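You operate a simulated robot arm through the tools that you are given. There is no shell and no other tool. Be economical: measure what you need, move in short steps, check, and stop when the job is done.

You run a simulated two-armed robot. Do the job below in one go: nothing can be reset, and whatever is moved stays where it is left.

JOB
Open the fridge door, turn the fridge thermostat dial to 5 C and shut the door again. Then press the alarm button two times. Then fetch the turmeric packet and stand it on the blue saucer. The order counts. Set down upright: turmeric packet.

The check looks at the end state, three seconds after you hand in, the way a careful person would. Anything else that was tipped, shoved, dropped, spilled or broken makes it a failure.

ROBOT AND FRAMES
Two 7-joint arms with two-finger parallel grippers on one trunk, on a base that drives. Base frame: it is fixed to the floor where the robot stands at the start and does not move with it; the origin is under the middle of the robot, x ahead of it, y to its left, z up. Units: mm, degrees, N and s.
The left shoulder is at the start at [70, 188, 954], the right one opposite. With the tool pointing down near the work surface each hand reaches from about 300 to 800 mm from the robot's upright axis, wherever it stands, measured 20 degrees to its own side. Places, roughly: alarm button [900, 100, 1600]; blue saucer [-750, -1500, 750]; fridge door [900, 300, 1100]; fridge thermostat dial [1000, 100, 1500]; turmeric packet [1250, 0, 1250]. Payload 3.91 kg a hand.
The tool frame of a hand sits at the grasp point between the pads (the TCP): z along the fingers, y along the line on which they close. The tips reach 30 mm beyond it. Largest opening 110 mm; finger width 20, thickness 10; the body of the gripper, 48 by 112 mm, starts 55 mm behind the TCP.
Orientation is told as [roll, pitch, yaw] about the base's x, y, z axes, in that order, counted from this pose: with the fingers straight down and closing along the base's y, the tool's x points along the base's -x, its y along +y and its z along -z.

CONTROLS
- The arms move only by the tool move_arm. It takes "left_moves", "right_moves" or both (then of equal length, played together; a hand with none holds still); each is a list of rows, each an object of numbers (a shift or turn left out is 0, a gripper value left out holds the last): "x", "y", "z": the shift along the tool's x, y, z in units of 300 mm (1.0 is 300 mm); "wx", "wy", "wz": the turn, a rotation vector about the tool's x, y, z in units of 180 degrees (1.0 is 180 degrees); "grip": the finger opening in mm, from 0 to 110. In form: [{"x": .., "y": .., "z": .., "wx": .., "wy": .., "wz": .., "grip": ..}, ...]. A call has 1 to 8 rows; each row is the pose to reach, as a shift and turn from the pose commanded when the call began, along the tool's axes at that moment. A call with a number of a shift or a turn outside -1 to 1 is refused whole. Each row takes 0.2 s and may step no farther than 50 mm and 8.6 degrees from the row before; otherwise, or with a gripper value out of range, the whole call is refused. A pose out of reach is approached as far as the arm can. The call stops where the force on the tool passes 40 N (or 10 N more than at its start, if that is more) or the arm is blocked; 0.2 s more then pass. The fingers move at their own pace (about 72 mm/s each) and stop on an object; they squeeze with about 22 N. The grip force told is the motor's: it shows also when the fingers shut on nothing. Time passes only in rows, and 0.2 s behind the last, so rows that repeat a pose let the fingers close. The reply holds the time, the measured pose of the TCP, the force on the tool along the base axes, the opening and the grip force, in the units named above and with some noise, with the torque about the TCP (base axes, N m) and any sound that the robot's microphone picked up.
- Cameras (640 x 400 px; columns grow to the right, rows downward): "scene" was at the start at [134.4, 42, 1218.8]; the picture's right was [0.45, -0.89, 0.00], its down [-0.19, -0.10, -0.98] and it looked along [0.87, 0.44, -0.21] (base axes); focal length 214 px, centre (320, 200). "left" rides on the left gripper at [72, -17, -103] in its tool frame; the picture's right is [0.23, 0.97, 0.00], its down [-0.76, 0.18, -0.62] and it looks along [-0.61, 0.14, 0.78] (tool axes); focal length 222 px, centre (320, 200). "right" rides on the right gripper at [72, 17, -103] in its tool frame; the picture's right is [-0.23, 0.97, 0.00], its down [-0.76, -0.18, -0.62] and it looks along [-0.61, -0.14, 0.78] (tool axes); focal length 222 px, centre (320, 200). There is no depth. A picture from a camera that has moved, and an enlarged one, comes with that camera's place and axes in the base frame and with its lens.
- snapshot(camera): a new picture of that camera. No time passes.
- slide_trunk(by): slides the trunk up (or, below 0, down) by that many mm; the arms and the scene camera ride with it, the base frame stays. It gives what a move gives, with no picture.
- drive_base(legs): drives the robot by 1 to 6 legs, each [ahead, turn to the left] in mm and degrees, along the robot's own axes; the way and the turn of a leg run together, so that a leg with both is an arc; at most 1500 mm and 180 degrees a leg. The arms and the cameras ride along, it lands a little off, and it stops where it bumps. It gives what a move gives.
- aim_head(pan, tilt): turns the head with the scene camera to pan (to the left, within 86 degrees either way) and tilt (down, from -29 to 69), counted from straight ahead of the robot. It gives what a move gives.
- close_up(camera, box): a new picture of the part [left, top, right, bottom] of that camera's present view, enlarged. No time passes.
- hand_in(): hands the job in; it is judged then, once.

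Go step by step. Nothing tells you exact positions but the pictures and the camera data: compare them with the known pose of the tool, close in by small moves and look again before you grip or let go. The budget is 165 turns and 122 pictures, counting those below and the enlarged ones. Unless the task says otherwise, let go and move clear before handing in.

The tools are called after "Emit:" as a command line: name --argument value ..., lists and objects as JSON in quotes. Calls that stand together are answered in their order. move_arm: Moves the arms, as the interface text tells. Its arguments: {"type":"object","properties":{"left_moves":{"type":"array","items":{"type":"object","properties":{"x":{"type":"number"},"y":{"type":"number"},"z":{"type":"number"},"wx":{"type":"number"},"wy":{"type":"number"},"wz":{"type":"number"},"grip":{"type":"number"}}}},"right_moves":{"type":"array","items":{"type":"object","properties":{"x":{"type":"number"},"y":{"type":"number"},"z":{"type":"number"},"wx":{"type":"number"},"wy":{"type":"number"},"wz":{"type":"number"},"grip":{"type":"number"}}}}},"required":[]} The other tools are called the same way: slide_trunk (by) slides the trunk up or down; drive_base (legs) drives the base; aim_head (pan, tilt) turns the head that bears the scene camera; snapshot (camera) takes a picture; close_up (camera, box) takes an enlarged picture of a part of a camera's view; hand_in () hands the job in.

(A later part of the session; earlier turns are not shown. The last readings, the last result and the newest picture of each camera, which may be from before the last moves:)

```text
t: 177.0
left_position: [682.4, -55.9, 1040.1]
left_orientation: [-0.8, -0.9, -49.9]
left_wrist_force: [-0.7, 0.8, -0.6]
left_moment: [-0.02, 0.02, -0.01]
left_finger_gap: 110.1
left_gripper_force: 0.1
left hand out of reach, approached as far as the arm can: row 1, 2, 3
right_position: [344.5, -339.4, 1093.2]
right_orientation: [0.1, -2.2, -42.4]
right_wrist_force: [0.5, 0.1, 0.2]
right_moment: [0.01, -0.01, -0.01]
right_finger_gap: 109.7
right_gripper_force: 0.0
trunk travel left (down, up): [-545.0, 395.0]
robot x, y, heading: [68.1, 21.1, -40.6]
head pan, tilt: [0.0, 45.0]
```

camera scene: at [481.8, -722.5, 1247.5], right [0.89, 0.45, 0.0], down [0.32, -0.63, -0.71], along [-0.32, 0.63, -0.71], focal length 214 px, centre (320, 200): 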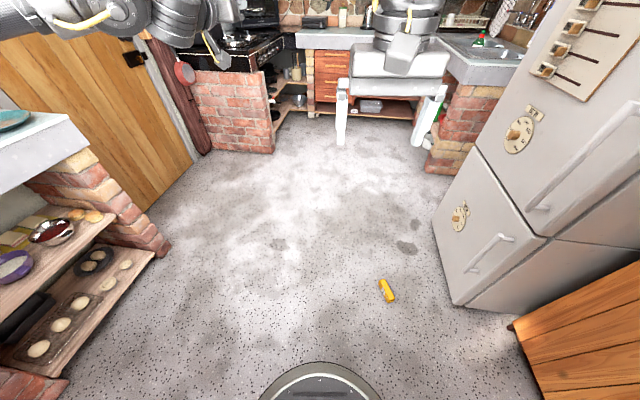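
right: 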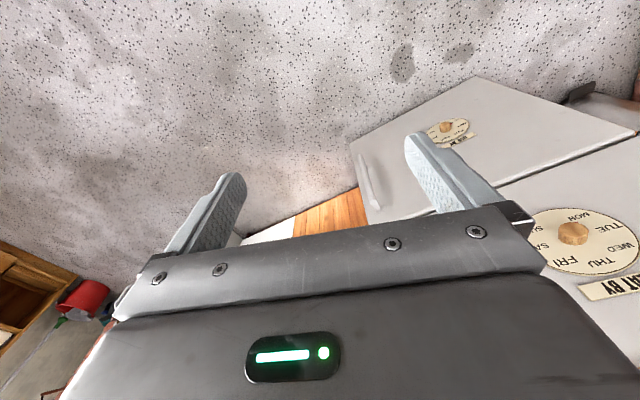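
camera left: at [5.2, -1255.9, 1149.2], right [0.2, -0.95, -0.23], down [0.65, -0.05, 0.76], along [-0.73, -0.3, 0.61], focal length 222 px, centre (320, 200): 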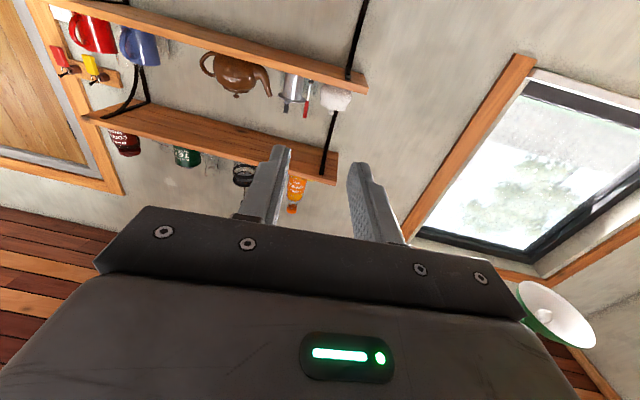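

The hand points down now. Look for the packet with both cameras.

Emit:
snapshot --camera "left"

Emit:
aim_head --pan 15 --tilt 60

Emit:
snapshot --camera "scene"

```text
33 pictures are left
camera left: at [622.8, -9.3, 1143.0], right [0.6, 0.8, -0.02], down [0.63, -0.46, 0.63], along [0.5, -0.39, -0.77], focal length 222 px, centre (320, 200)
```

left: 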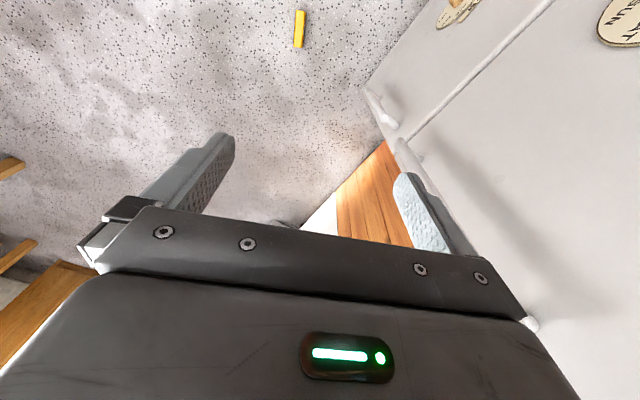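

```text
t: 177.7
left_position: [681.8, -57.7, 1041.3]
left_orientation: [-0.8, -1.0, -49.9]
left_wrist_force: [1.2, -0.4, 0.1]
left_moment: [-0.03, 0.03, -0.01]
left_finger_gap: 110.1
left_gripper_force: 0.1
right_position: [343.5, -339.4, 1093.7]
right_orientation: [0.1, -2.3, -42.3]
right_wrist_force: [0.2, -0.3, 0.4]
right_moment: [-0.02, 0.01, 0.04]
right_finger_gap: 110.2
right_gripper_force: 0.0
trunk travel left (down, up): [-545.0, 395.0]
robot x, y, heading: [66.8, 23.0, -40.6]
head pan, tilt: [15.0, 60.0]
```

```text
32 pictures are left
camera scene: at [168.0, -40.0, 1228.0], right [-0.44, -0.9, 0.0], down [-0.78, 0.38, -0.5], along [0.45, -0.22, -0.87], focal length 214 px, centre (320, 200)
```

scene: 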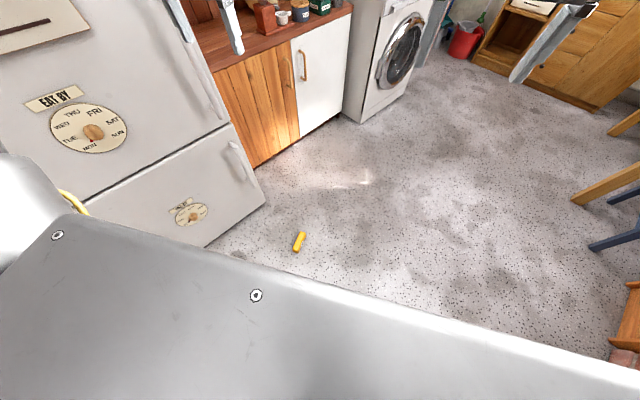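

Packet centre ≈(591,-111), axis −44°, top toward (635,-155). Lower the trunk, then move the hand over the grip point near its top end.

Emit:
slide_trunk --by -400

Emit:
slide_trunk --by -140

Emit:
move_arm --left_moves '[{"x": -0.01, "y": -0.084, "z": 0.1, "wz": -0.01}, {"x": -0.025, "y": -0.168, "z": 0.2, "wz": -0.02}, {"x": -0.04, "y": -0.252, "z": 0.3, "wz": -0.033}, {"x": -0.053, "y": -0.336, "z": 0.4, "wz": -0.033}, {"x": -0.053, "y": -0.336, "z": 0.55, "wz": -0.033}, {"x": -0.053, "y": -0.336, "z": 0.7, "wz": -0.033}, {"x": -0.053, "y": -0.336, "z": 0.85, "wz": -0.033}]'

Emit:
snapshot --camera "left"

```text
t: 181.6
left_position: [682.8, -57.9, 640.5]
left_orientation: [-0.8, -1.0, -49.9]
left_wrist_force: [0.2, -1.3, -0.6]
left_moment: [0.01, -0.02, 0.0]
left_finger_gap: 109.8
left_gripper_force: 0.0
right_position: [343.2, -340.2, 694.0]
right_orientation: [0.0, -2.3, -42.4]
right_wrist_force: [0.4, 0.2, 0.6]
right_moment: [-0.02, 0.02, 0.01]
right_finger_gap: 110.0
right_gripper_force: 0.0
trunk travel left (down, up): [-145.0, 795.0]
robot x, y, heading: [68.0, 24.7, -40.9]
head pan, tilt: [15.0, 60.0]
```

```text
t: 183.2
left_position: [681.7, -57.1, 501.2]
left_orientation: [-0.8, -0.9, -49.9]
left_wrist_force: [0.1, 0.3, -0.2]
left_moment: [0.01, 0.0, -0.02]
left_finger_gap: 110.2
left_gripper_force: 0.0
right_position: [343.0, -338.2, 553.0]
right_orientation: [0.1, -2.4, -42.5]
right_wrist_force: [-0.2, -0.2, 0.8]
right_moment: [-0.01, 0.01, 0.01]
right_finger_gap: 109.6
right_gripper_force: 0.0
trunk travel left (down, up): [-5.0, 935.0]
robot x, y, heading: [67.1, 20.6, -40.6]
head pan, tilt: [15.0, 60.0]
```

```text
t: 184.8
left_position: [620.3, -115.1, 259.1]
left_orientation: [-1.1, -1.0, -43.9]
left_wrist_force: [0.7, 1.1, -0.8]
left_moment: [-0.03, -0.04, -0.02]
left_finger_gap: 109.9
left_gripper_force: 0.0
left hand out of reach, approached as far as the arm can: row 4, 5, 6, 7
right_position: [342.9, -338.4, 553.8]
right_orientation: [0.1, -2.4, -42.4]
right_wrist_force: [0.9, 0.2, 0.0]
right_moment: [0.01, 0.0, 0.04]
right_finger_gap: 109.8
right_gripper_force: 0.1
trunk travel left (down, up): [-5.0, 935.0]
robot x, y, heading: [66.4, 25.0, -40.7]
head pan, tilt: [15.0, 60.0]
```

```text
31 pictures are left
camera left: at [556.4, -73.4, 361.4], right [0.51, 0.86, -0.02], down [0.67, -0.38, 0.63], along [0.54, -0.34, -0.77], focal length 222 px, centre (320, 200)
```

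left: 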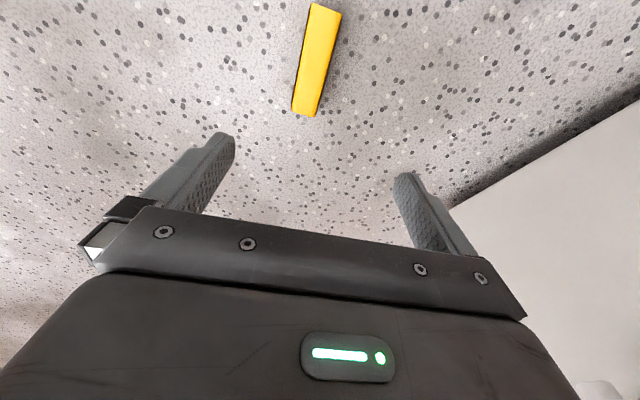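

The arm stops at z≈259 here. I'll test whether lowering works farther out to the left.

Emit:
move_arm --left_moves '[{"y": 0.12, "z": 0.0}, {"y": 0.24, "z": 0.05}, {"y": 0.36, "z": 0.15}, {"y": 0.42, "z": 0.28}, {"y": 0.45, "z": 0.4}, {"y": 0.45, "z": 0.52}, {"y": 0.45, "z": 0.62}]'

```text
t: 186.4
left_position: [704.9, 0.7, 129.3]
left_orientation: [-0.9, -0.9, -44.1]
left_wrist_force: [0.5, -0.1, 0.5]
left_moment: [0.01, 0.01, 0.04]
left_finger_gap: 109.9
left_gripper_force: 0.1
left hand out of reach, approached as far as the arm can: row 5, 6, 7
right_position: [344.3, -339.3, 554.2]
right_orientation: [0.1, -2.3, -42.4]
right_wrist_force: [0.5, 0.1, -0.1]
right_moment: [0.03, -0.01, -0.02]
right_finger_gap: 110.2
right_gripper_force: 0.0
trunk travel left (down, up): [-5.0, 935.0]
robot x, y, heading: [71.8, 21.3, -41.0]
head pan, tilt: [15.0, 60.0]
```

Better: z=129 at l≈400. Push further out and down.

Emit:
move_arm --left_moves '[{"y": 0.1, "z": 0.05}, {"y": 0.2, "z": 0.12}, {"y": 0.25, "z": 0.2}, {"y": 0.25, "z": 0.26}, {"y": 0.25, "z": 0.3}]'

```text
t: 187.6
left_position: [739.2, 69.6, 109.7]
left_orientation: [-0.8, -0.9, -44.0]
left_wrist_force: [-0.4, 0.4, -0.8]
left_moment: [0.01, 0.01, 0.02]
left_finger_gap: 109.8
left_gripper_force: 0.1
left hand out of reach, approached as far as the arm can: row 1, 2, 3, 4, 5
right_position: [343.9, -339.4, 554.2]
right_orientation: [0.1, -2.3, -42.4]
right_wrist_force: [-0.5, 0.2, 0.5]
right_moment: [-0.03, 0.01, -0.03]
right_finger_gap: 109.8
right_gripper_force: 0.0
trunk travel left (down, up): [-5.0, 935.0]
robot x, y, heading: [67.1, 23.0, -40.6]
head pan, tilt: [15.0, 60.0]
```

Try tilting the fingers forward ~35° while reaching farther ahead and down.

Emit:
move_arm --left_moves '[{"x": -0.07, "y": -0.05, "z": 0.05, "wy": -0.045}, {"x": -0.14, "y": -0.1, "z": 0.1, "wy": -0.09}, {"x": -0.21, "y": -0.15, "z": 0.15, "wy": -0.135}, {"x": -0.28, "y": -0.2, "z": 0.2, "wy": -0.18}, {"x": -0.35, "y": -0.25, "z": 0.25, "wy": -0.195}]'

```text
t: 188.8
left_position: [762.6, -22.3, 142.5]
left_orientation: [-1.0, -35.8, -43.3]
left_wrist_force: [0.3, -0.3, -1.1]
left_moment: [0.01, -0.03, -0.04]
left_finger_gap: 110.1
left_gripper_force: 0.1
left hand out of reach, approached as far as the arm can: row 1, 2, 3, 4, 5
right_position: [342.6, -338.5, 554.1]
right_orientation: [0.0, -2.4, -42.4]
right_wrist_force: [0.5, 0.1, -0.7]
right_moment: [-0.01, -0.02, 0.01]
right_finger_gap: 110.1
right_gripper_force: 0.1
trunk travel left (down, up): [-5.0, 935.0]
robot x, y, heading: [69.0, 20.5, -40.9]
head pan, tilt: [15.0, 60.0]
```

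Emit:
aim_head --pan 35 --tilt 40

Emit:
snapshot --camera "scene"

```text
t: 189.7
left_position: [761.8, -22.3, 140.2]
left_orientation: [-1.1, -35.7, -43.3]
left_wrist_force: [0.4, 0.1, 0.1]
left_moment: [0.03, 0.01, 0.0]
left_finger_gap: 109.9
left_gripper_force: 0.1
right_position: [343.9, -337.9, 553.8]
right_orientation: [0.1, -2.3, -42.4]
right_wrist_force: [-0.7, -0.1, 0.6]
right_moment: [0.02, 0.01, 0.02]
right_finger_gap: 110.3
right_gripper_force: 0.1
trunk travel left (down, up): [-5.0, 935.0]
robot x, y, heading: [69.2, 21.5, -40.6]
head pan, tilt: [35.0, 40.0]
```

```text
30 pictures are left
camera scene: at [192.5, -19.5, 714.7], right [-0.1, -0.99, 0.0], down [-0.64, 0.07, -0.77], along [0.76, -0.08, -0.64], focal length 214 px, centre (320, 200)
```

scene: 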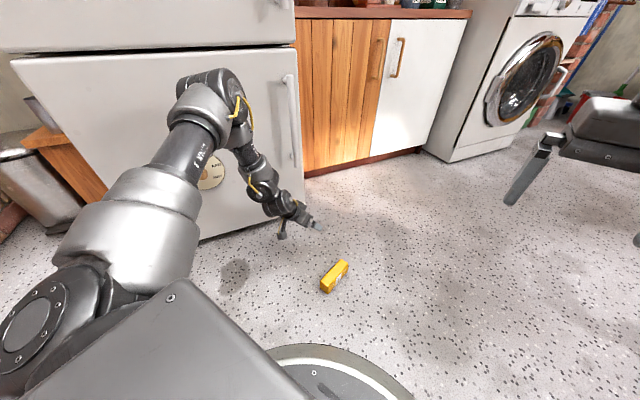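

The hand needs TCP ≈ 60–70 mm only (packet stands 57 mm high). Try tool-down again farther out.

Emit:
move_arm --left_moves '[{"x": 0.04, "y": 0.07, "z": 0.06, "wy": 0.045}, {"x": 0.09, "y": 0.14, "z": 0.12, "wy": 0.09}, {"x": 0.14, "y": 0.2, "z": 0.18, "wy": 0.135}, {"x": 0.19, "y": 0.27, "z": 0.24, "wy": 0.18}, {"x": 0.19, "y": 0.27, "z": 0.27, "wy": 0.195}, {"x": 0.19, "y": 0.27, "z": 0.27, "wy": 0.195}, {"x": 0.19, "y": 0.27, "z": 0.27, "wy": 0.195}]'

```text
t: 191.3
left_position: [778.3, 57.1, 126.8]
left_orientation: [-0.8, -0.9, -44.0]
left_wrist_force: [-0.9, 0.3, 0.0]
left_moment: [0.01, 0.01, 0.02]
left_finger_gap: 110.1
left_gripper_force: 0.1
left hand out of reach, approached as far as the arm can: row 1, 2, 3, 4, 5, 6, 7
right_position: [344.7, -338.0, 554.0]
right_orientation: [0.2, -2.4, -42.5]
right_wrist_force: [0.2, -0.2, 0.3]
right_moment: [0.0, -0.01, 0.02]
right_finger_gap: 110.2
right_gripper_force: 0.0
trunk travel left (down, up): [-5.0, 935.0]
robot x, y, heading: [72.0, 23.7, -41.1]
head pan, tilt: [35.0, 40.0]
```

Emit:
move_arm --left_moves '[{"x": 0.12, "y": 0.0, "z": 0.05}, {"x": 0.24, "y": 0.0, "z": 0.1}, {"x": 0.36, "y": 0.0, "z": 0.15}, {"x": 0.48, "y": 0.0, "z": 0.2}, {"x": 0.48, "y": 0.0, "z": 0.25}, {"x": 0.48, "y": 0.0, "z": 0.25}]'

```text
t: 192.7
left_position: [681.4, 163.4, 74.2]
left_orientation: [-0.8, -0.8, -44.0]
left_wrist_force: [-0.2, 0.2, -0.8]
left_moment: [0.02, -0.02, -0.01]
left_finger_gap: 110.1
left_gripper_force: 0.0
left hand out of reach, approached as far as the arm can: row 3, 4, 5, 6
right_position: [344.4, -339.0, 553.6]
right_orientation: [0.2, -2.3, -42.5]
right_wrist_force: [-0.5, -0.3, -0.5]
right_moment: [-0.02, -0.01, 0.03]
right_finger_gap: 109.9
right_gripper_force: 0.1
trunk travel left (down, up): [-5.0, 935.0]
robot x, y, heading: [67.8, 22.4, -40.6]
head pan, tilt: [35.0, 40.0]
```

Lower now: z=74 at f≈374, l≈506. Continue this way.

Emit:
move_arm --left_moves '[{"x": 0.05, "y": 0.08, "z": 0.03}, {"x": 0.1, "y": 0.16, "z": 0.06}, {"x": 0.15, "y": 0.2, "z": 0.09}, {"x": 0.15, "y": 0.2, "z": 0.09}]'

Emit:
slide_trunk --by -5

```text
t: 193.7
left_position: [693.9, 236.5, 52.3]
left_orientation: [-0.9, -0.9, -44.0]
left_wrist_force: [-0.3, 0.1, 0.1]
left_moment: [-0.01, 0.01, -0.04]
left_finger_gap: 110.0
left_gripper_force: 0.0
left hand out of reach, approached as far as the arm can: row 1, 2, 3, 4
right_position: [343.4, -339.5, 554.1]
right_orientation: [0.1, -2.3, -42.4]
right_wrist_force: [-0.4, -1.2, 0.5]
right_moment: [-0.01, 0.01, -0.04]
right_finger_gap: 110.0
right_gripper_force: 0.0
trunk travel left (down, up): [-5.0, 935.0]
robot x, y, heading: [69.5, 24.0, -40.9]
head pan, tilt: [35.0, 40.0]
```

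```text
t: 194.2
left_position: [694.1, 235.2, 49.3]
left_orientation: [-0.9, -0.8, -44.0]
left_wrist_force: [-0.5, -0.2, 0.3]
left_moment: [0.01, 0.0, 0.03]
left_finger_gap: 110.0
left_gripper_force: 0.1
right_position: [343.6, -338.7, 549.2]
right_orientation: [0.1, -2.3, -42.3]
right_wrist_force: [0.9, -0.6, 0.9]
right_moment: [0.02, 0.0, 0.02]
right_finger_gap: 109.9
right_gripper_force: 0.0
trunk travel left (down, up): [0.0, 940.0]
robot x, y, heading: [66.1, 22.8, -40.7]
head pan, tilt: [35.0, 40.0]
```

z=49 reached (tips ~19 mm above the floor). Raise the trunk 90 mm, and use the base to carry this hand pose over the packet.

Emit:
slide_trunk --by 100

Emit:
drive_base --legs '[[0, -61.3], [377, 0], [0, 61.3]]'

Emit:
snapshot --camera "left"

```text
t: 195.5
left_position: [693.7, 234.4, 147.6]
left_orientation: [-0.9, -1.0, -43.9]
left_wrist_force: [1.0, -0.6, -0.2]
left_moment: [-0.03, 0.01, -0.02]
left_finger_gap: 109.7
left_gripper_force: 0.1
right_position: [342.4, -339.5, 650.2]
right_orientation: [0.1, -2.3, -42.4]
right_wrist_force: [-0.2, 0.4, -0.1]
right_moment: [-0.03, 0.01, 0.02]
right_finger_gap: 110.2
right_gripper_force: 0.1
trunk travel left (down, up): [-100.0, 840.0]
robot x, y, heading: [67.7, 20.9, -40.8]
head pan, tilt: [35.0, 40.0]
```

```text
t: 203.3
left_position: [616.9, -126.9, 147.5]
left_orientation: [-0.9, -0.9, -44.2]
left_wrist_force: [0.4, 0.6, -0.6]
left_moment: [0.02, -0.02, 0.0]
left_finger_gap: 110.1
left_gripper_force: 0.1
right_position: [263.7, -698.1, 650.5]
right_orientation: [-0.1, -2.4, -42.7]
right_wrist_force: [-0.5, -0.2, 0.0]
right_moment: [-0.01, -0.01, 0.0]
right_finger_gap: 110.0
right_gripper_force: 0.1
trunk travel left (down, up): [-100.0, 840.0]
robot x, y, heading: [-9.6, -339.4, -41.3]
head pan, tilt: [35.0, 40.0]
```

```text
29 pictures are left
camera left: at [551.6, -84.9, 249.9], right [0.52, 0.86, -0.02], down [0.67, -0.39, 0.63], along [0.53, -0.34, -0.77], focal length 222 px, centre (320, 200)
```

left: 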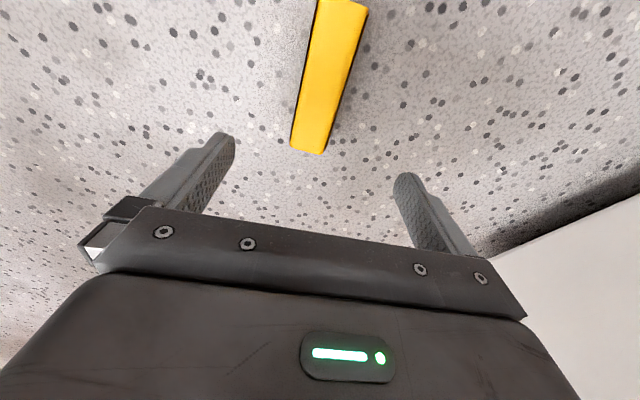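

The packet is nearly under the hand (8 mm lateral offset is fine). Lower the trunk 96 mm and look.

Emit:
slide_trunk --by -96

Emit:
snapshot --camera "left"

```text
t: 204.6
left_position: [616.1, -125.8, 51.3]
left_orientation: [-0.8, -0.9, -44.2]
left_wrist_force: [1.1, 0.3, 0.1]
left_moment: [0.02, 0.02, -0.03]
left_finger_gap: 109.7
left_gripper_force: 0.1
right_position: [263.0, -699.0, 553.9]
right_orientation: [0.0, -2.5, -42.7]
right_wrist_force: [-0.2, 0.2, -0.2]
right_moment: [-0.01, 0.01, 0.0]
right_finger_gap: 110.1
right_gripper_force: 0.0
trunk travel left (down, up): [-4.0, 936.0]
robot x, y, heading: [-10.8, -335.6, -41.3]
head pan, tilt: [35.0, 40.0]
```

```text
28 pictures are left
camera left: at [551.6, -84.9, 154.2], right [0.52, 0.86, -0.02], down [0.67, -0.39, 0.63], along [0.53, -0.34, -0.77], focal length 222 px, centre (320, 200)
```

left: 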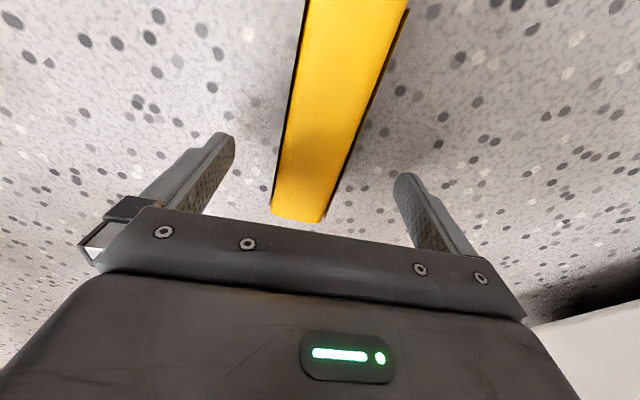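

The packet's top end lies between the fingers. Close fully (grip 0 for full force).

Emit:
move_arm --left_moves '[{"grip": 0}, {"grip": 0}, {"grip": 0}, {"grip": 0}, {"grip": 0}]'

Emit:
slide_trunk --by 100

Emit:
snapshot --camera "left"

```text
t: 205.8
left_position: [615.5, -126.7, 52.5]
left_orientation: [-0.9, -0.9, -44.1]
left_wrist_force: [0.3, -0.7, 2.1]
left_moment: [0.06, 0.01, -0.01]
left_finger_gap: 35.5
left_gripper_force: 22.4
right_position: [263.0, -698.3, 552.6]
right_orientation: [0.1, -2.5, -42.7]
right_wrist_force: [0.5, 0.0, -0.3]
right_moment: [0.01, 0.0, -0.02]
right_finger_gap: 109.9
right_gripper_force: 0.1
trunk travel left (down, up): [-4.0, 936.0]
robot x, y, heading: [-9.3, -337.0, -41.1]
head pan, tilt: [35.0, 40.0]
```

```text
t: 207.1
left_position: [615.6, -126.0, 150.9]
left_orientation: [-0.9, -1.0, -44.2]
left_wrist_force: [-0.2, 0.4, -1.3]
left_moment: [-0.02, -0.01, 0.0]
left_finger_gap: 35.8
left_gripper_force: 21.7
right_position: [262.4, -698.5, 653.4]
right_orientation: [-0.1, -2.3, -42.7]
right_wrist_force: [0.6, -0.7, -1.1]
right_moment: [-0.02, -0.01, 0.0]
right_finger_gap: 110.3
right_gripper_force: 0.1
trunk travel left (down, up): [-104.0, 836.0]
robot x, y, heading: [-14.4, -339.0, -41.2]
head pan, tilt: [35.0, 40.0]
```

```text
27 pictures are left
camera left: at [551.6, -84.9, 253.8], right [0.52, 0.86, -0.02], down [0.67, -0.39, 0.63], along [0.53, -0.34, -0.77], focal length 222 px, centre (320, 200)
```

left: 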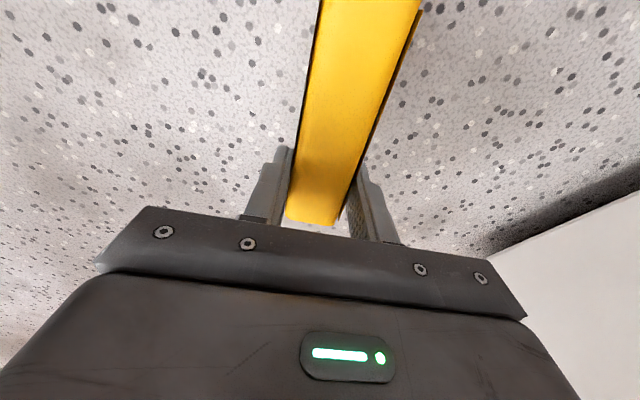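

Lifted level. Now bring the arm up/forward while pitching the hand to horizontal so the packet becomes upright (half the rotation first).

Emit:
move_arm --left_moves '[{"x": -0.075, "y": -0.07, "z": -0.1, "wy": -0.031}, {"x": -0.15, "y": -0.14, "z": -0.2, "wy": -0.062}, {"x": -0.226, "y": -0.21, "z": -0.3, "wy": -0.094}, {"x": -0.3, "y": -0.28, "z": -0.4, "wy": -0.125}, {"x": -0.376, "y": -0.35, "z": -0.5, "wy": -0.156}, {"x": -0.45, "y": -0.42, "z": -0.6, "wy": -0.188}, {"x": -0.53, "y": -0.49, "z": -0.7, "wy": -0.219}, {"x": -0.603, "y": -0.56, "z": -0.8, "wy": -0.25}]'

Emit:
move_arm --left_moves '[{"x": -0.12, "y": -0.07, "z": -0.017, "wy": -0.031}, {"x": -0.245, "y": -0.14, "z": -0.035, "wy": -0.062}, {"x": -0.37, "y": -0.21, "z": -0.052, "wy": -0.094}, {"x": -0.495, "y": -0.28, "z": -0.07, "wy": -0.125}, {"x": -0.62, "y": -0.35, "z": -0.087, "wy": -0.156}, {"x": -0.745, "y": -0.42, "z": -0.104, "wy": -0.188}, {"x": -0.87, "y": -0.49, "z": -0.12, "wy": -0.219}, {"x": -0.99, "y": -0.56, "z": -0.139, "wy": -0.25}]'

Emit:
snapshot --camera "left"

```text
t: 208.9
left_position: [627.3, -366.8, 399.2]
left_orientation: [-1.2, -46.0, -43.3]
left_wrist_force: [1.1, 1.2, -0.6]
left_moment: [-0.02, -0.02, 0.02]
left_finger_gap: 35.6
left_gripper_force: 21.8
right_position: [262.8, -698.7, 652.5]
right_orientation: [0.1, -2.4, -42.6]
right_wrist_force: [-0.6, -0.5, -0.9]
right_moment: [0.01, 0.03, 0.03]
right_finger_gap: 109.7
right_gripper_force: 0.0
trunk travel left (down, up): [-104.0, 836.0]
robot x, y, heading: [-12.2, -334.4, -41.2]
head pan, tilt: [35.0, 40.0]
```

```text
t: 210.7
left_position: [637.8, -611.0, 641.0]
left_orientation: [-137.3, -88.7, 93.0]
left_wrist_force: [-0.8, -0.4, -0.6]
left_moment: [0.03, 0.02, 0.02]
left_finger_gap: 35.7
left_gripper_force: 21.7
right_position: [262.3, -697.6, 653.4]
right_orientation: [0.1, -2.2, -42.6]
right_wrist_force: [0.7, 0.1, -0.4]
right_moment: [-0.06, 0.01, 0.0]
right_finger_gap: 110.1
right_gripper_force: 0.0
trunk travel left (down, up): [-104.0, 836.0]
robot x, y, heading: [-8.6, -337.3, -41.2]
head pan, tilt: [35.0, 40.0]
```

```text
26 pictures are left
camera left: at [550.8, -550.6, 567.5], right [0.68, 0.69, -0.24], down [-0.32, 0.58, 0.75], along [0.66, -0.43, 0.62], focal length 222 px, centre (320, 200)
```

left: 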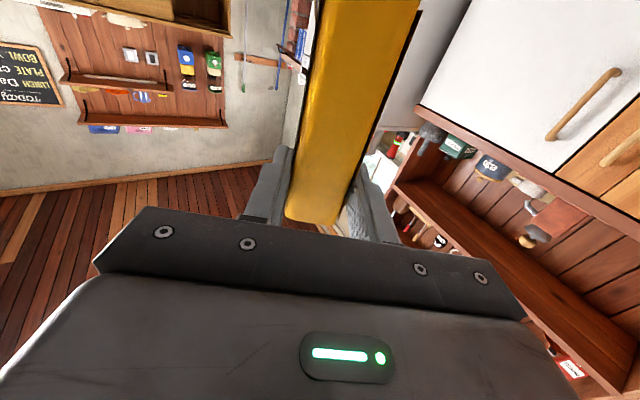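

Packet is upright in the hand and held (35.7 mm). Raise the trunk, turn toward the saucer area and look.

Emit:
slide_trunk --by 350

Emit:
drive_base --legs '[[0, -40], [0, -39]]'

Emit:
aim_head --pan 0 --tilt 25

Emit:
snapshot --camera "scene"

```text
t: 214.2
left_position: [636.5, -610.2, 991.2]
left_orientation: [-135.8, -88.7, 91.6]
left_wrist_force: [-0.4, 0.2, -0.4]
left_moment: [0.06, -0.02, -0.02]
left_finger_gap: 35.6
left_gripper_force: 21.9
right_position: [263.3, -698.6, 1004.4]
right_orientation: [0.0, -2.3, -42.7]
right_wrist_force: [1.0, -0.5, -0.6]
right_moment: [-0.02, 0.01, 0.0]
right_finger_gap: 109.8
right_gripper_force: 0.2
trunk travel left (down, up): [-454.0, 486.0]
robot x, y, heading: [-12.3, -338.2, -41.0]
head pan, tilt: [35.0, 40.0]
```

```text
t: 218.3
left_position: [-166.8, -1021.7, 992.0]
left_orientation: [-136.2, -88.6, 12.0]
left_wrist_force: [-0.3, -0.1, -0.6]
left_moment: [-0.01, 0.0, 0.01]
left_finger_gap: 35.2
left_gripper_force: 21.8
right_position: [-319.7, -668.8, 1003.2]
right_orientation: [0.1, -2.3, -122.8]
right_wrist_force: [-0.2, -0.2, 0.1]
right_moment: [0.01, -0.01, 0.01]
right_finger_gap: 110.1
right_gripper_force: 0.1
trunk travel left (down, up): [-454.0, 486.0]
robot x, y, heading: [-14.0, -340.7, -120.9]
head pan, tilt: [35.0, 40.0]
```

```text
t: 219.3
left_position: [-166.4, -1022.6, 991.8]
left_orientation: [-135.9, -88.7, 11.7]
left_wrist_force: [-0.7, 0.2, -0.5]
left_moment: [0.01, 0.01, -0.02]
left_finger_gap: 35.7
left_gripper_force: 22.2
right_position: [-319.8, -668.7, 1003.2]
right_orientation: [0.1, -2.3, -122.7]
right_wrist_force: [0.1, 0.9, -0.5]
right_moment: [0.0, -0.01, -0.01]
right_finger_gap: 109.9
right_gripper_force: 0.0
trunk travel left (down, up): [-454.0, 486.0]
robot x, y, heading: [-6.5, -334.2, -121.1]
head pan, tilt: [0.0, 25.0]
```

```text
25 pictures are left
camera scene: at [-82.5, -458.7, 1187.4], right [-0.86, 0.51, 0.0], down [0.22, 0.36, -0.91], along [-0.47, -0.78, -0.42], focal length 214 px, centre (320, 200)
```

scene: 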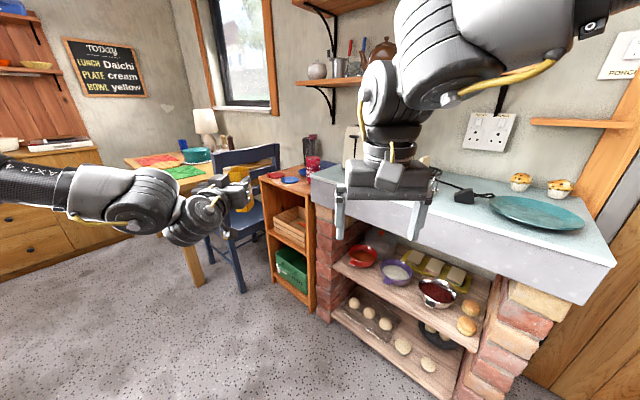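

Emit:
close_up --camera "scene" --box '[180, 120, 340, 320]'

Emit:
close_up --camera "scene" --box '[250, 150, 350, 210]'

```text
2.00 times, centred on (260, 220) of scene
camera zoom: at [-82.5, -458.7, 1187.4], right [-0.86, 0.51, 0.0], down [0.22, 0.36, -0.91], along [-0.47, -0.78, -0.42], focal length 429 px, centre (440, 160)
```

zoom: 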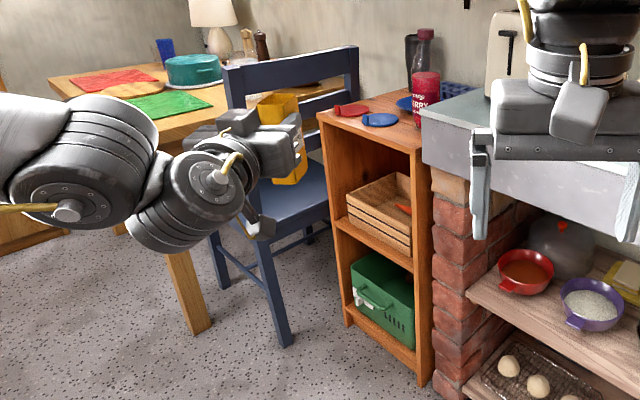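

```text
6.40 times, centred on (300, 180) of scene
camera zoom: at [-82.5, -458.7, 1187.4], right [-0.86, 0.51, 0.0], down [0.22, 0.36, -0.91], along [-0.47, -0.78, -0.42], focal length 1373 px, centre (448, 328)
```

zoom: 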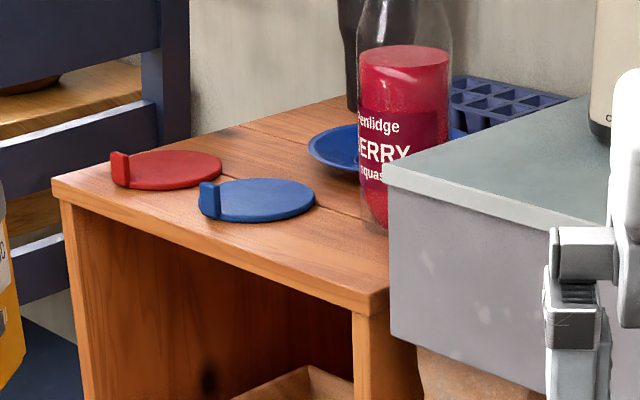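

The blue saucer (rimmed dish) is on the wooden stand behind the flat blue lid, left of the red bottle, around (-626,-1521), top ≈ 805. I'll lift a little and drive to a standoff facing it from −172°.

Emit:
slide_trunk --by 100

Emit:
drive_base --legs '[[0, 50], [440, 0], [440, 0], [0, -50], [0, -51]]'

Emit:
aim_head --pan 5 --tilt 25

Emit:
snapshot --camera "scene"

```text
t: 220.6
left_position: [-166.6, -1021.9, 1092.1]
left_orientation: [-135.2, -88.6, 11.0]
left_wrist_force: [0.1, -0.1, 0.3]
left_moment: [0.01, 0.01, 0.01]
left_finger_gap: 35.6
left_gripper_force: 22.1
right_position: [-319.2, -667.9, 1104.0]
right_orientation: [0.1, -2.3, -122.8]
right_wrist_force: [0.2, -0.1, -0.4]
right_moment: [-0.01, 0.02, -0.01]
right_finger_gap: 109.7
right_gripper_force: 0.0
trunk travel left (down, up): [-554.0, 386.0]
robot x, y, heading: [-10.8, -338.5, -120.9]
head pan, tilt: [0.0, 25.0]
```

```text
t: 232.4
left_position: [-386.7, -1445.1, 1091.4]
left_orientation: [-136.0, -88.7, -42.0]
left_wrist_force: [0.1, -0.1, -0.6]
left_moment: [-0.02, -0.01, 0.0]
left_finger_gap: 35.7
left_gripper_force: 22.1
right_position: [-192.8, -1112.8, 1104.0]
right_orientation: [0.1, -2.4, -176.5]
right_wrist_force: [-0.2, 0.6, 0.3]
right_moment: [-0.03, -0.01, -0.02]
right_finger_gap: 110.0
right_gripper_force: 0.1
trunk travel left (down, up): [-554.0, 386.0]
robot x, y, heading: [256.3, -1166.3, -174.9]
head pan, tilt: [0.0, 25.0]
```

```text
t: 233.1
left_position: [-387.7, -1444.9, 1091.2]
left_orientation: [-135.7, -88.6, -42.3]
left_wrist_force: [0.8, 0.4, -0.9]
left_moment: [-0.01, -0.02, -0.01]
left_finger_gap: 35.4
left_gripper_force: 21.7
right_position: [-192.4, -1112.8, 1103.2]
right_orientation: [0.0, -2.3, -176.5]
right_wrist_force: [-0.6, 0.0, 0.7]
right_moment: [0.01, 0.02, -0.03]
right_finger_gap: 109.9
right_gripper_force: 0.0
trunk travel left (down, up): [-554.0, 386.0]
robot x, y, heading: [255.8, -1164.0, -175.2]
head pan, tilt: [5.0, 25.0]
```

```text
22 pictures are left
camera scene: at [118.2, -1187.9, 1287.5], right [-0.18, 0.98, 0.0], down [0.42, 0.07, -0.91], along [-0.89, -0.16, -0.42], focal length 214 px, centre (320, 200)
```

scene: 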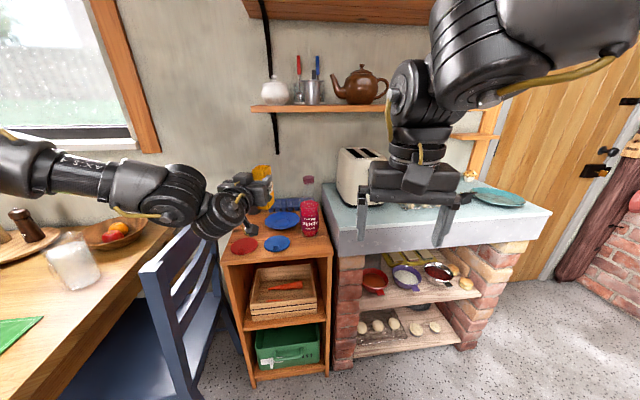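

Emit:
close_up --camera "scene" --box '[215, 155, 335, 265]'

```text
3.64 times, centred on (275, 210) of scene
camera zoom: at [118.2, -1187.9, 1287.5], right [-0.18, 0.98, 0.0], down [0.42, 0.07, -0.91], along [-0.89, -0.16, -0.42], focal length 780 px, centre (484, 164)
```

zoom: 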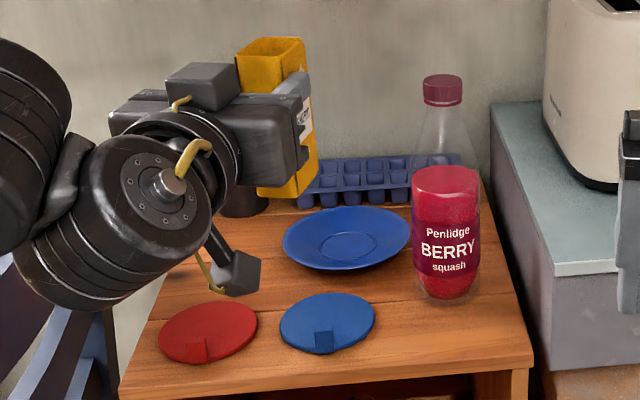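

Clear view: dish centre ≈(-668,-1500), floor ≈803; bottle at (-591,-1360). First check the left elbow's clearance to the chair before advancing.

Emit:
aim_head --pan 50 --tilt 30

Emit:
snapshot --camera "scene"

```text
t: 234.2
left_position: [-387.5, -1444.6, 1091.5]
left_orientation: [-135.7, -88.7, -42.3]
left_wrist_force: [-0.3, 0.0, -0.5]
left_moment: [0.02, 0.01, 0.01]
left_finger_gap: 35.9
left_gripper_force: 21.6
right_position: [-192.0, -1113.1, 1103.5]
right_orientation: [0.1, -2.3, -176.4]
right_wrist_force: [-0.2, -0.3, 0.4]
right_moment: [-0.01, 0.04, 0.02]
right_finger_gap: 110.0
right_gripper_force: 0.1
trunk travel left (down, up): [-554.0, 386.0]
robot x, y, heading: [260.9, -1168.1, -175.1]
head pan, tilt: [50.0, 30.0]
```

```text
20 pictures are left
camera scene: at [157.2, -1246.1, 1279.5], right [-0.82, 0.57, 0.0], down [0.29, 0.41, -0.87], along [-0.5, -0.71, -0.5], focal length 214 px, centre (320, 200)
```

scene: 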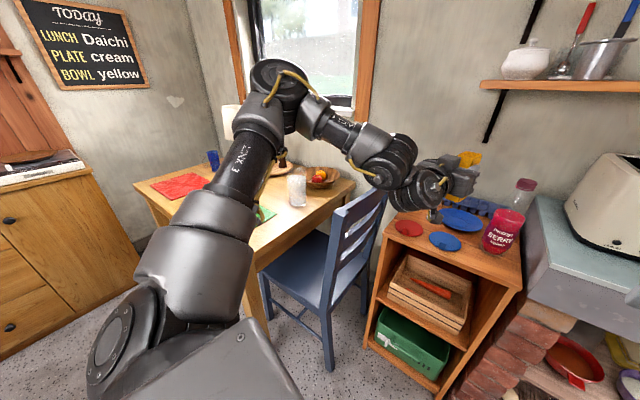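

Elbow rides ~170 mm above the hand, well clear of the chair. Shift hand 32 mm left, tilt nose-down ~12° (keeps the wrist camera off the lid), then drive forward.

Emit:
move_arm --left_moves '[{"y": 0.04, "wy": 0.024}, {"y": 0.08, "wy": 0.048}, {"y": 0.107, "wy": 0.072}]'

Emit:
drive_base --legs '[[140, 0], [135, 0]]'

Emit:
aim_head --pan 10 --tilt 35

Emit:
snapshot --camera "scene"

```text
t: 235.0
left_position: [-386.6, -1476.7, 1090.5]
left_orientation: [-4.1, -77.8, -173.9]
left_wrist_force: [-0.2, -0.3, -2.4]
left_moment: [0.02, -0.04, 0.01]
left_finger_gap: 35.7
left_gripper_force: 22.1
right_position: [-192.1, -1112.8, 1102.9]
right_orientation: [0.1, -2.3, -176.5]
right_wrist_force: [0.2, 1.0, 0.2]
right_moment: [-0.02, -0.02, -0.01]
right_finger_gap: 110.0
right_gripper_force: 0.0
trunk travel left (down, up): [-554.0, 386.0]
robot x, y, heading: [262.4, -1168.6, -174.9]
head pan, tilt: [50.0, 30.0]
```

```text
t: 237.2
left_position: [-656.4, -1497.4, 1092.3]
left_orientation: [-4.4, -77.9, -174.2]
left_wrist_force: [-0.1, 0.8, -0.8]
left_moment: [-0.02, -0.02, 0.0]
left_finger_gap: 35.5
left_gripper_force: 21.8
right_position: [-459.7, -1134.9, 1102.4]
right_orientation: [0.0, -2.4, -176.8]
right_wrist_force: [0.0, 0.6, -0.2]
right_moment: [-0.01, -0.01, -0.01]
right_finger_gap: 109.8
right_gripper_force: 0.1
trunk travel left (down, up): [-554.0, 386.0]
robot x, y, heading: [-11.5, -1191.9, -175.2]
head pan, tilt: [50.0, 30.0]
```

```text
t: 238.2
left_position: [-656.3, -1498.4, 1091.2]
left_orientation: [-4.3, -77.9, -174.1]
left_wrist_force: [-0.3, -0.5, -1.3]
left_moment: [-0.03, 0.01, -0.02]
left_finger_gap: 35.7
left_gripper_force: 22.7
right_position: [-460.9, -1134.1, 1103.0]
right_orientation: [0.1, -2.3, -176.8]
right_wrist_force: [0.2, -0.5, -0.2]
right_moment: [-0.02, 0.0, 0.03]
right_finger_gap: 110.1
right_gripper_force: 0.1
trunk travel left (down, up): [-554.0, 386.0]
robot x, y, heading: [-10.2, -1191.5, -175.3]
head pan, tilt: [10.0, 35.0]
```

```text
19 pictures are left
camera scene: at [-144.9, -1217.7, 1271.7], right [-0.26, 0.97, 0.0], down [0.55, 0.15, -0.82], along [-0.79, -0.21, -0.57], focal length 214 px, centre (320, 200)
```

scene: 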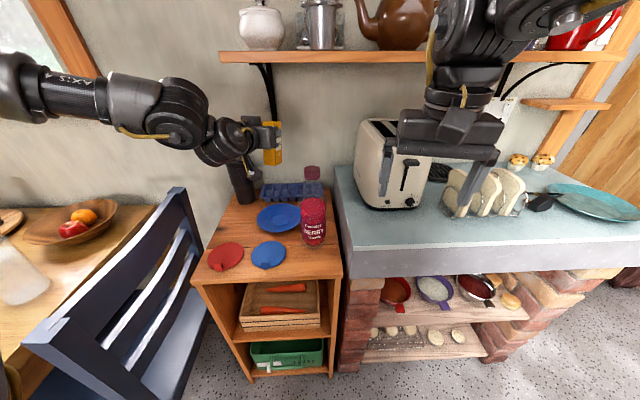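

Emit:
close_up --camera "scene" --box '[200, 110, 350, 280]'

```text
2.35 times, centred on (275, 195) of scene
camera zoom: at [-144.9, -1217.7, 1271.7], right [-0.26, 0.97, 0.0], down [0.55, 0.15, -0.82], along [-0.79, -0.21, -0.57], focal length 505 px, centre (426, 212)
```

zoom: 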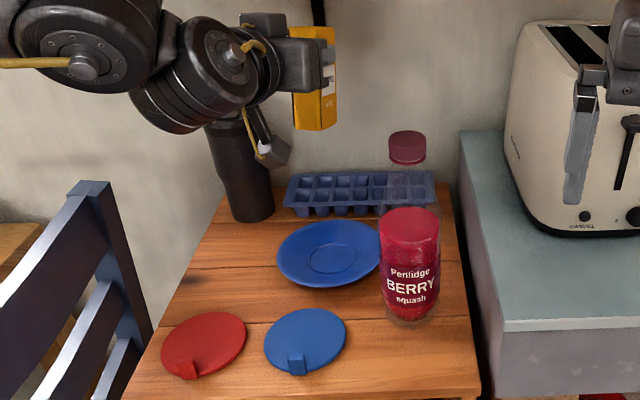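

Inner ring centre is (-648,-1493). Correct by 11 mm back, 5 mm right, then lower 150 mm and look.

Emit:
move_arm --left_moves '[{"z": -0.036, "x": 0.008, "y": -0.017}, {"z": -0.036, "x": 0.008, "y": -0.017}]'

Emit:
slide_trunk --by -150

Emit:
close_up --camera "scene" --box '[170, 80, 350, 280]'

```text
t: 238.8
left_position: [-645.1, -1492.6, 1090.9]
left_orientation: [-4.3, -77.9, -174.1]
left_wrist_force: [0.1, -0.6, -1.6]
left_moment: [0.01, -0.01, -0.01]
left_finger_gap: 35.6
left_gripper_force: 22.5
right_position: [-461.3, -1134.0, 1102.5]
right_orientation: [0.0, -2.3, -176.8]
right_wrist_force: [0.1, -0.5, -0.7]
right_moment: [0.02, -0.02, 0.0]
right_finger_gap: 109.9
right_gripper_force: 0.1
trunk travel left (down, up): [-554.0, 386.0]
robot x, y, heading: [-11.6, -1189.3, -175.2]
head pan, tilt: [10.0, 35.0]
```

```text
t: 240.6
left_position: [-644.2, -1492.0, 940.5]
left_orientation: [-4.4, -78.0, -174.2]
left_wrist_force: [0.9, 0.4, -0.4]
left_moment: [0.0, -0.01, -0.04]
left_finger_gap: 35.6
left_gripper_force: 22.1
right_position: [-460.3, -1134.6, 953.7]
right_orientation: [0.1, -2.3, -176.8]
right_wrist_force: [0.8, 0.2, 0.0]
right_moment: [-0.02, -0.02, 0.01]
right_finger_gap: 109.9
right_gripper_force: 0.1
trunk travel left (down, up): [-404.0, 536.0]
robot x, y, heading: [-11.2, -1188.8, -175.0]
head pan, tilt: [10.0, 35.0]
```

```text
2.00 times, centred on (260, 180) of scene
camera zoom: at [-144.5, -1217.5, 1121.8], right [-0.26, 0.97, 0.0], down [0.55, 0.15, -0.82], along [-0.79, -0.21, -0.57], focal length 429 px, centre (440, 240)
```

zoom: 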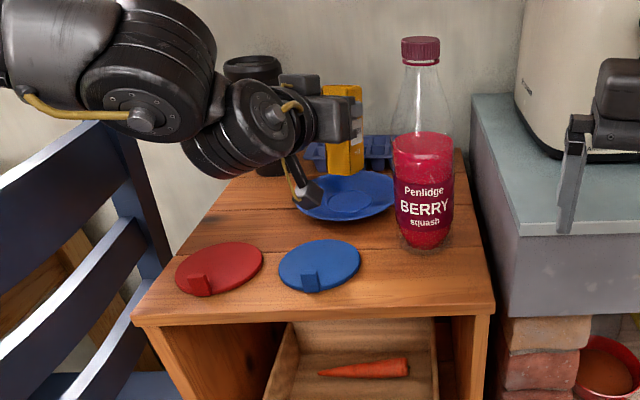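

Lower another 27 mm with the arm (to just above contact) and check from the scene camera.

Emit:
move_arm --left_moves '[{"x": 0.03, "z": 0.0063}, {"x": 0.06, "z": 0.0127}, {"x": 0.088, "z": 0.0187}]'

Emit:
close_up --camera "scene" --box '[230, 100, 330, 200]'

```text
t: 241.4
left_position: [-646.9, -1490.5, 914.4]
left_orientation: [-4.5, -77.9, -174.1]
left_wrist_force: [-0.1, -0.7, -0.6]
left_moment: [-0.02, -0.01, -0.01]
left_finger_gap: 35.6
left_gripper_force: 22.2
right_position: [-461.1, -1134.8, 953.6]
right_orientation: [0.0, -2.2, -176.8]
right_wrist_force: [-0.3, -0.3, 0.1]
right_moment: [-0.03, 0.01, 0.05]
right_finger_gap: 109.8
right_gripper_force: 0.2
trunk travel left (down, up): [-404.0, 536.0]
robot x, y, heading: [-13.5, -1191.9, -175.2]
head pan, tilt: [10.0, 35.0]
```

```text
4.00 times, centred on (280, 150) of scene
camera zoom: at [-144.9, -1217.6, 1121.7], right [-0.26, 0.97, 0.0], down [0.55, 0.15, -0.82], along [-0.79, -0.21, -0.57], focal length 858 px, centre (480, 400)
```

zoom: 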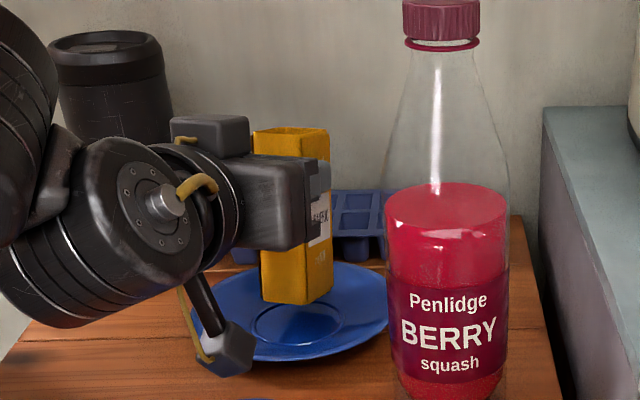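

About 15 mm remain. Descend in small steps watching the force.

Emit:
move_arm --left_moves '[{"x": 0.013, "z": 0.0028}, {"x": 0.026, "z": 0.0055}, {"x": 0.039, "z": 0.0083}]'

Emit:
move_arm --left_moves '[{"x": 0.01, "z": 0.002}, {"x": 0.016, "z": 0.0034}]'

```text
t: 242.2
left_position: [-644.4, -1492.9, 904.5]
left_orientation: [-4.7, -78.3, -173.7]
left_wrist_force: [0.2, -0.5, 15.8]
left_moment: [-0.19, 0.56, 0.03]
left_finger_gap: 35.7
left_gripper_force: 22.0
right_position: [-459.3, -1133.0, 954.4]
right_orientation: [0.1, -2.3, -176.8]
right_wrist_force: [-0.4, -0.3, -0.1]
right_moment: [0.0, 0.01, 0.0]
right_finger_gap: 109.9
right_gripper_force: 0.1
trunk travel left (down, up): [-404.0, 536.0]
robot x, y, heading: [-13.8, -1189.8, -175.0]
head pan, tilt: [10.0, 35.0]
```

```text
t: 242.8
left_position: [-644.2, -1491.6, 900.9]
left_orientation: [-4.3, -78.2, -174.0]
left_wrist_force: [5.1, -0.4, 18.8]
left_moment: [-0.11, 0.28, 0.02]
left_finger_gap: 35.7
left_gripper_force: 22.3
right_position: [-458.7, -1133.2, 954.3]
right_orientation: [0.1, -2.6, -176.9]
right_wrist_force: [-0.1, 0.4, 0.7]
right_moment: [0.01, -0.02, 0.0]
right_finger_gap: 109.9
right_gripper_force: 0.1
trunk travel left (down, up): [-404.0, 536.0]
robot x, y, heading: [-5.9, -1191.5, -175.2]
head pan, tilt: [10.0, 35.0]
```

Contact (≈19 N) and the contact lever is shrinking, so the packet is levelling. Look.

Emit:
close_up --camera "scene" --box '[230, 100, 330, 200]'

```text
4.00 times, centred on (280, 150) of scene
camera zoom: at [-141.8, -1216.5, 1122.2], right [-0.26, 0.97, 0.0], down [0.55, 0.15, -0.82], along [-0.79, -0.21, -0.57], focal length 858 px, centre (480, 400)
```

zoom: 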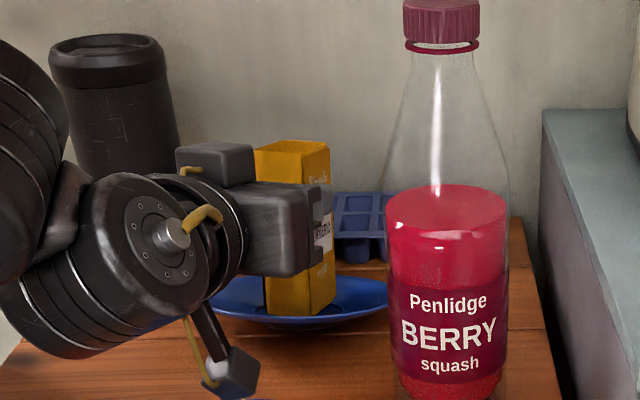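

Pressing at the rear tipped the saucer a little. Raise 20 mm to let it settle and look.

Emit:
move_arm --left_moves '[{"x": -0.02, "z": -0.0042}, {"x": -0.045, "z": -0.0096}, {"x": -0.08, "z": -0.017}]'

Emit:
close_up --camera "scene" --box '[230, 100, 330, 200]'

```text
t: 243.6
left_position: [-642.7, -1489.7, 923.5]
left_orientation: [-3.9, -77.8, -174.6]
left_wrist_force: [-0.2, 0.0, -0.6]
left_moment: [0.02, 0.01, 0.03]
left_finger_gap: 35.6
left_gripper_force: 22.2
right_position: [-460.0, -1134.2, 953.7]
right_orientation: [0.0, -2.5, -176.8]
right_wrist_force: [-0.4, -0.7, 0.2]
right_moment: [0.01, -0.01, 0.03]
right_finger_gap: 110.0
right_gripper_force: 0.1
trunk travel left (down, up): [-404.0, 536.0]
robot x, y, heading: [-9.0, -1192.3, -175.4]
head pan, tilt: [10.0, 35.0]
```

```text
4.00 times, centred on (280, 150) of scene
camera zoom: at [-144.5, -1217.1, 1121.6], right [-0.26, 0.97, 0.0], down [0.55, 0.15, -0.82], along [-0.79, -0.21, -0.57], focal length 858 px, centre (480, 400)
```

zoom: 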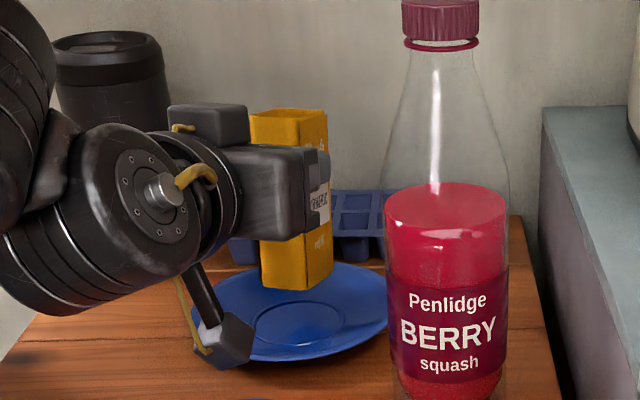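

Saucer is flat again, ring centre (-646,-1491). Reduce the tilt to ~6°, move 17 mm toward me, then descend again.

Emit:
move_arm --left_moves '[{"z": -0.03, "x": 0.006, "wy": -0.017}, {"z": -0.0554, "x": 0.0118, "wy": -0.033}, {"z": -0.0554, "x": 0.0118, "wy": -0.033}]'

Emit:
move_arm --left_moves '[{"x": 0.02, "z": 0.0021}, {"x": 0.037, "z": 0.0039}, {"x": 0.05, "z": 0.0053}]'

Emit:
close_up --camera "scene" --box '[230, 100, 330, 200]'

```text
t: 244.4
left_position: [-627.6, -1489.9, 921.7]
left_orientation: [-8.2, -83.9, -170.2]
left_wrist_force: [1.1, 0.4, -1.7]
left_moment: [0.01, -0.05, 0.01]
left_finger_gap: 35.7
left_gripper_force: 21.9
right_position: [-460.2, -1133.5, 954.5]
right_orientation: [0.0, -2.3, -176.8]
right_wrist_force: [0.3, 0.0, 0.1]
right_moment: [0.01, 0.02, 0.01]
right_finger_gap: 109.9
right_gripper_force: 0.0
trunk travel left (down, up): [-404.0, 536.0]
robot x, y, heading: [-9.7, -1191.3, -175.0]
head pan, tilt: [10.0, 35.0]
```

```text
t: 245.2
left_position: [-627.1, -1491.5, 908.3]
left_orientation: [-8.5, -83.7, -169.8]
left_wrist_force: [0.0, 0.3, -0.5]
left_moment: [0.03, 0.02, 0.03]
left_finger_gap: 35.4
left_gripper_force: 21.7
right_position: [-460.2, -1134.9, 952.7]
right_orientation: [0.0, -2.3, -176.9]
right_wrist_force: [-1.2, 0.4, -0.1]
right_moment: [0.02, 0.01, 0.01]
right_finger_gap: 110.0
right_gripper_force: 0.0
trunk travel left (down, up): [-404.0, 536.0]
robot x, y, heading: [-9.0, -1189.9, -175.0]
head pan, tilt: [10.0, 35.0]
```

```text
4.00 times, centred on (280, 150) of scene
camera zoom: at [-144.7, -1217.6, 1121.7], right [-0.26, 0.97, 0.0], down [0.55, 0.15, -0.82], along [-0.79, -0.21, -0.57], focal length 858 px, centre (480, 400)
```

zoom: 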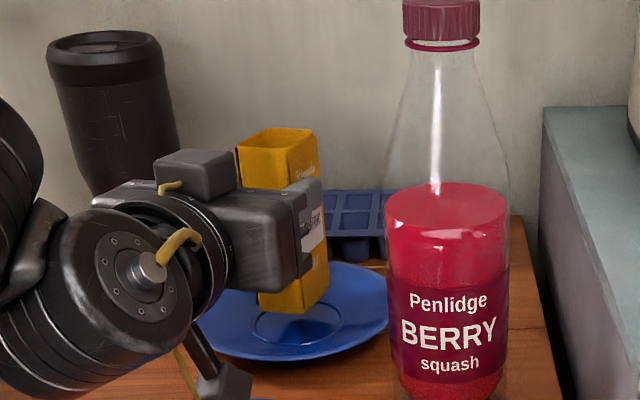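

The packet now hangs upright (edges follow the image's vertical) and centred over the ring. Descend to touch.

Emit:
move_arm --left_moves '[{"x": 0.015, "z": 0.0016}, {"x": 0.03, "z": 0.0031}]'

Emit:
move_arm --left_moves '[{"x": 0.01, "z": 0.001}, {"x": 0.015, "z": 0.0016}]'

```text
t: 245.8
left_position: [-628.4, -1492.2, 897.1]
left_orientation: [-8.0, -83.9, -170.2]
left_wrist_force: [-0.7, 0.5, 0.6]
left_moment: [-0.03, -0.02, 0.02]
left_finger_gap: 35.7
left_gripper_force: 21.6
right_position: [-459.6, -1134.6, 953.0]
right_orientation: [0.1, -2.4, -176.8]
right_wrist_force: [0.7, -0.3, -0.3]
right_moment: [0.01, -0.03, -0.01]
right_finger_gap: 110.0
right_gripper_force: 0.0
trunk travel left (down, up): [-404.0, 536.0]
robot x, y, heading: [-10.8, -1192.2, -175.2]
head pan, tilt: [10.0, 35.0]
```

```text
t: 246.4
left_position: [-626.7, -1490.9, 896.8]
left_orientation: [-9.2, -84.2, -169.2]
left_wrist_force: [0.2, -0.3, 14.0]
left_moment: [-0.19, 0.69, 0.0]
left_finger_gap: 35.6
left_gripper_force: 21.9
right_position: [-458.5, -1134.7, 953.8]
right_orientation: [0.1, -2.4, -176.8]
right_wrist_force: [0.5, 1.2, 0.4]
right_moment: [0.01, -0.01, 0.0]
right_finger_gap: 110.2
right_gripper_force: 0.0
trunk travel left (down, up): [-404.0, 536.0]
robot x, y, heading: [-11.1, -1189.0, -175.2]
head pan, tilt: [10.0, 35.0]
```

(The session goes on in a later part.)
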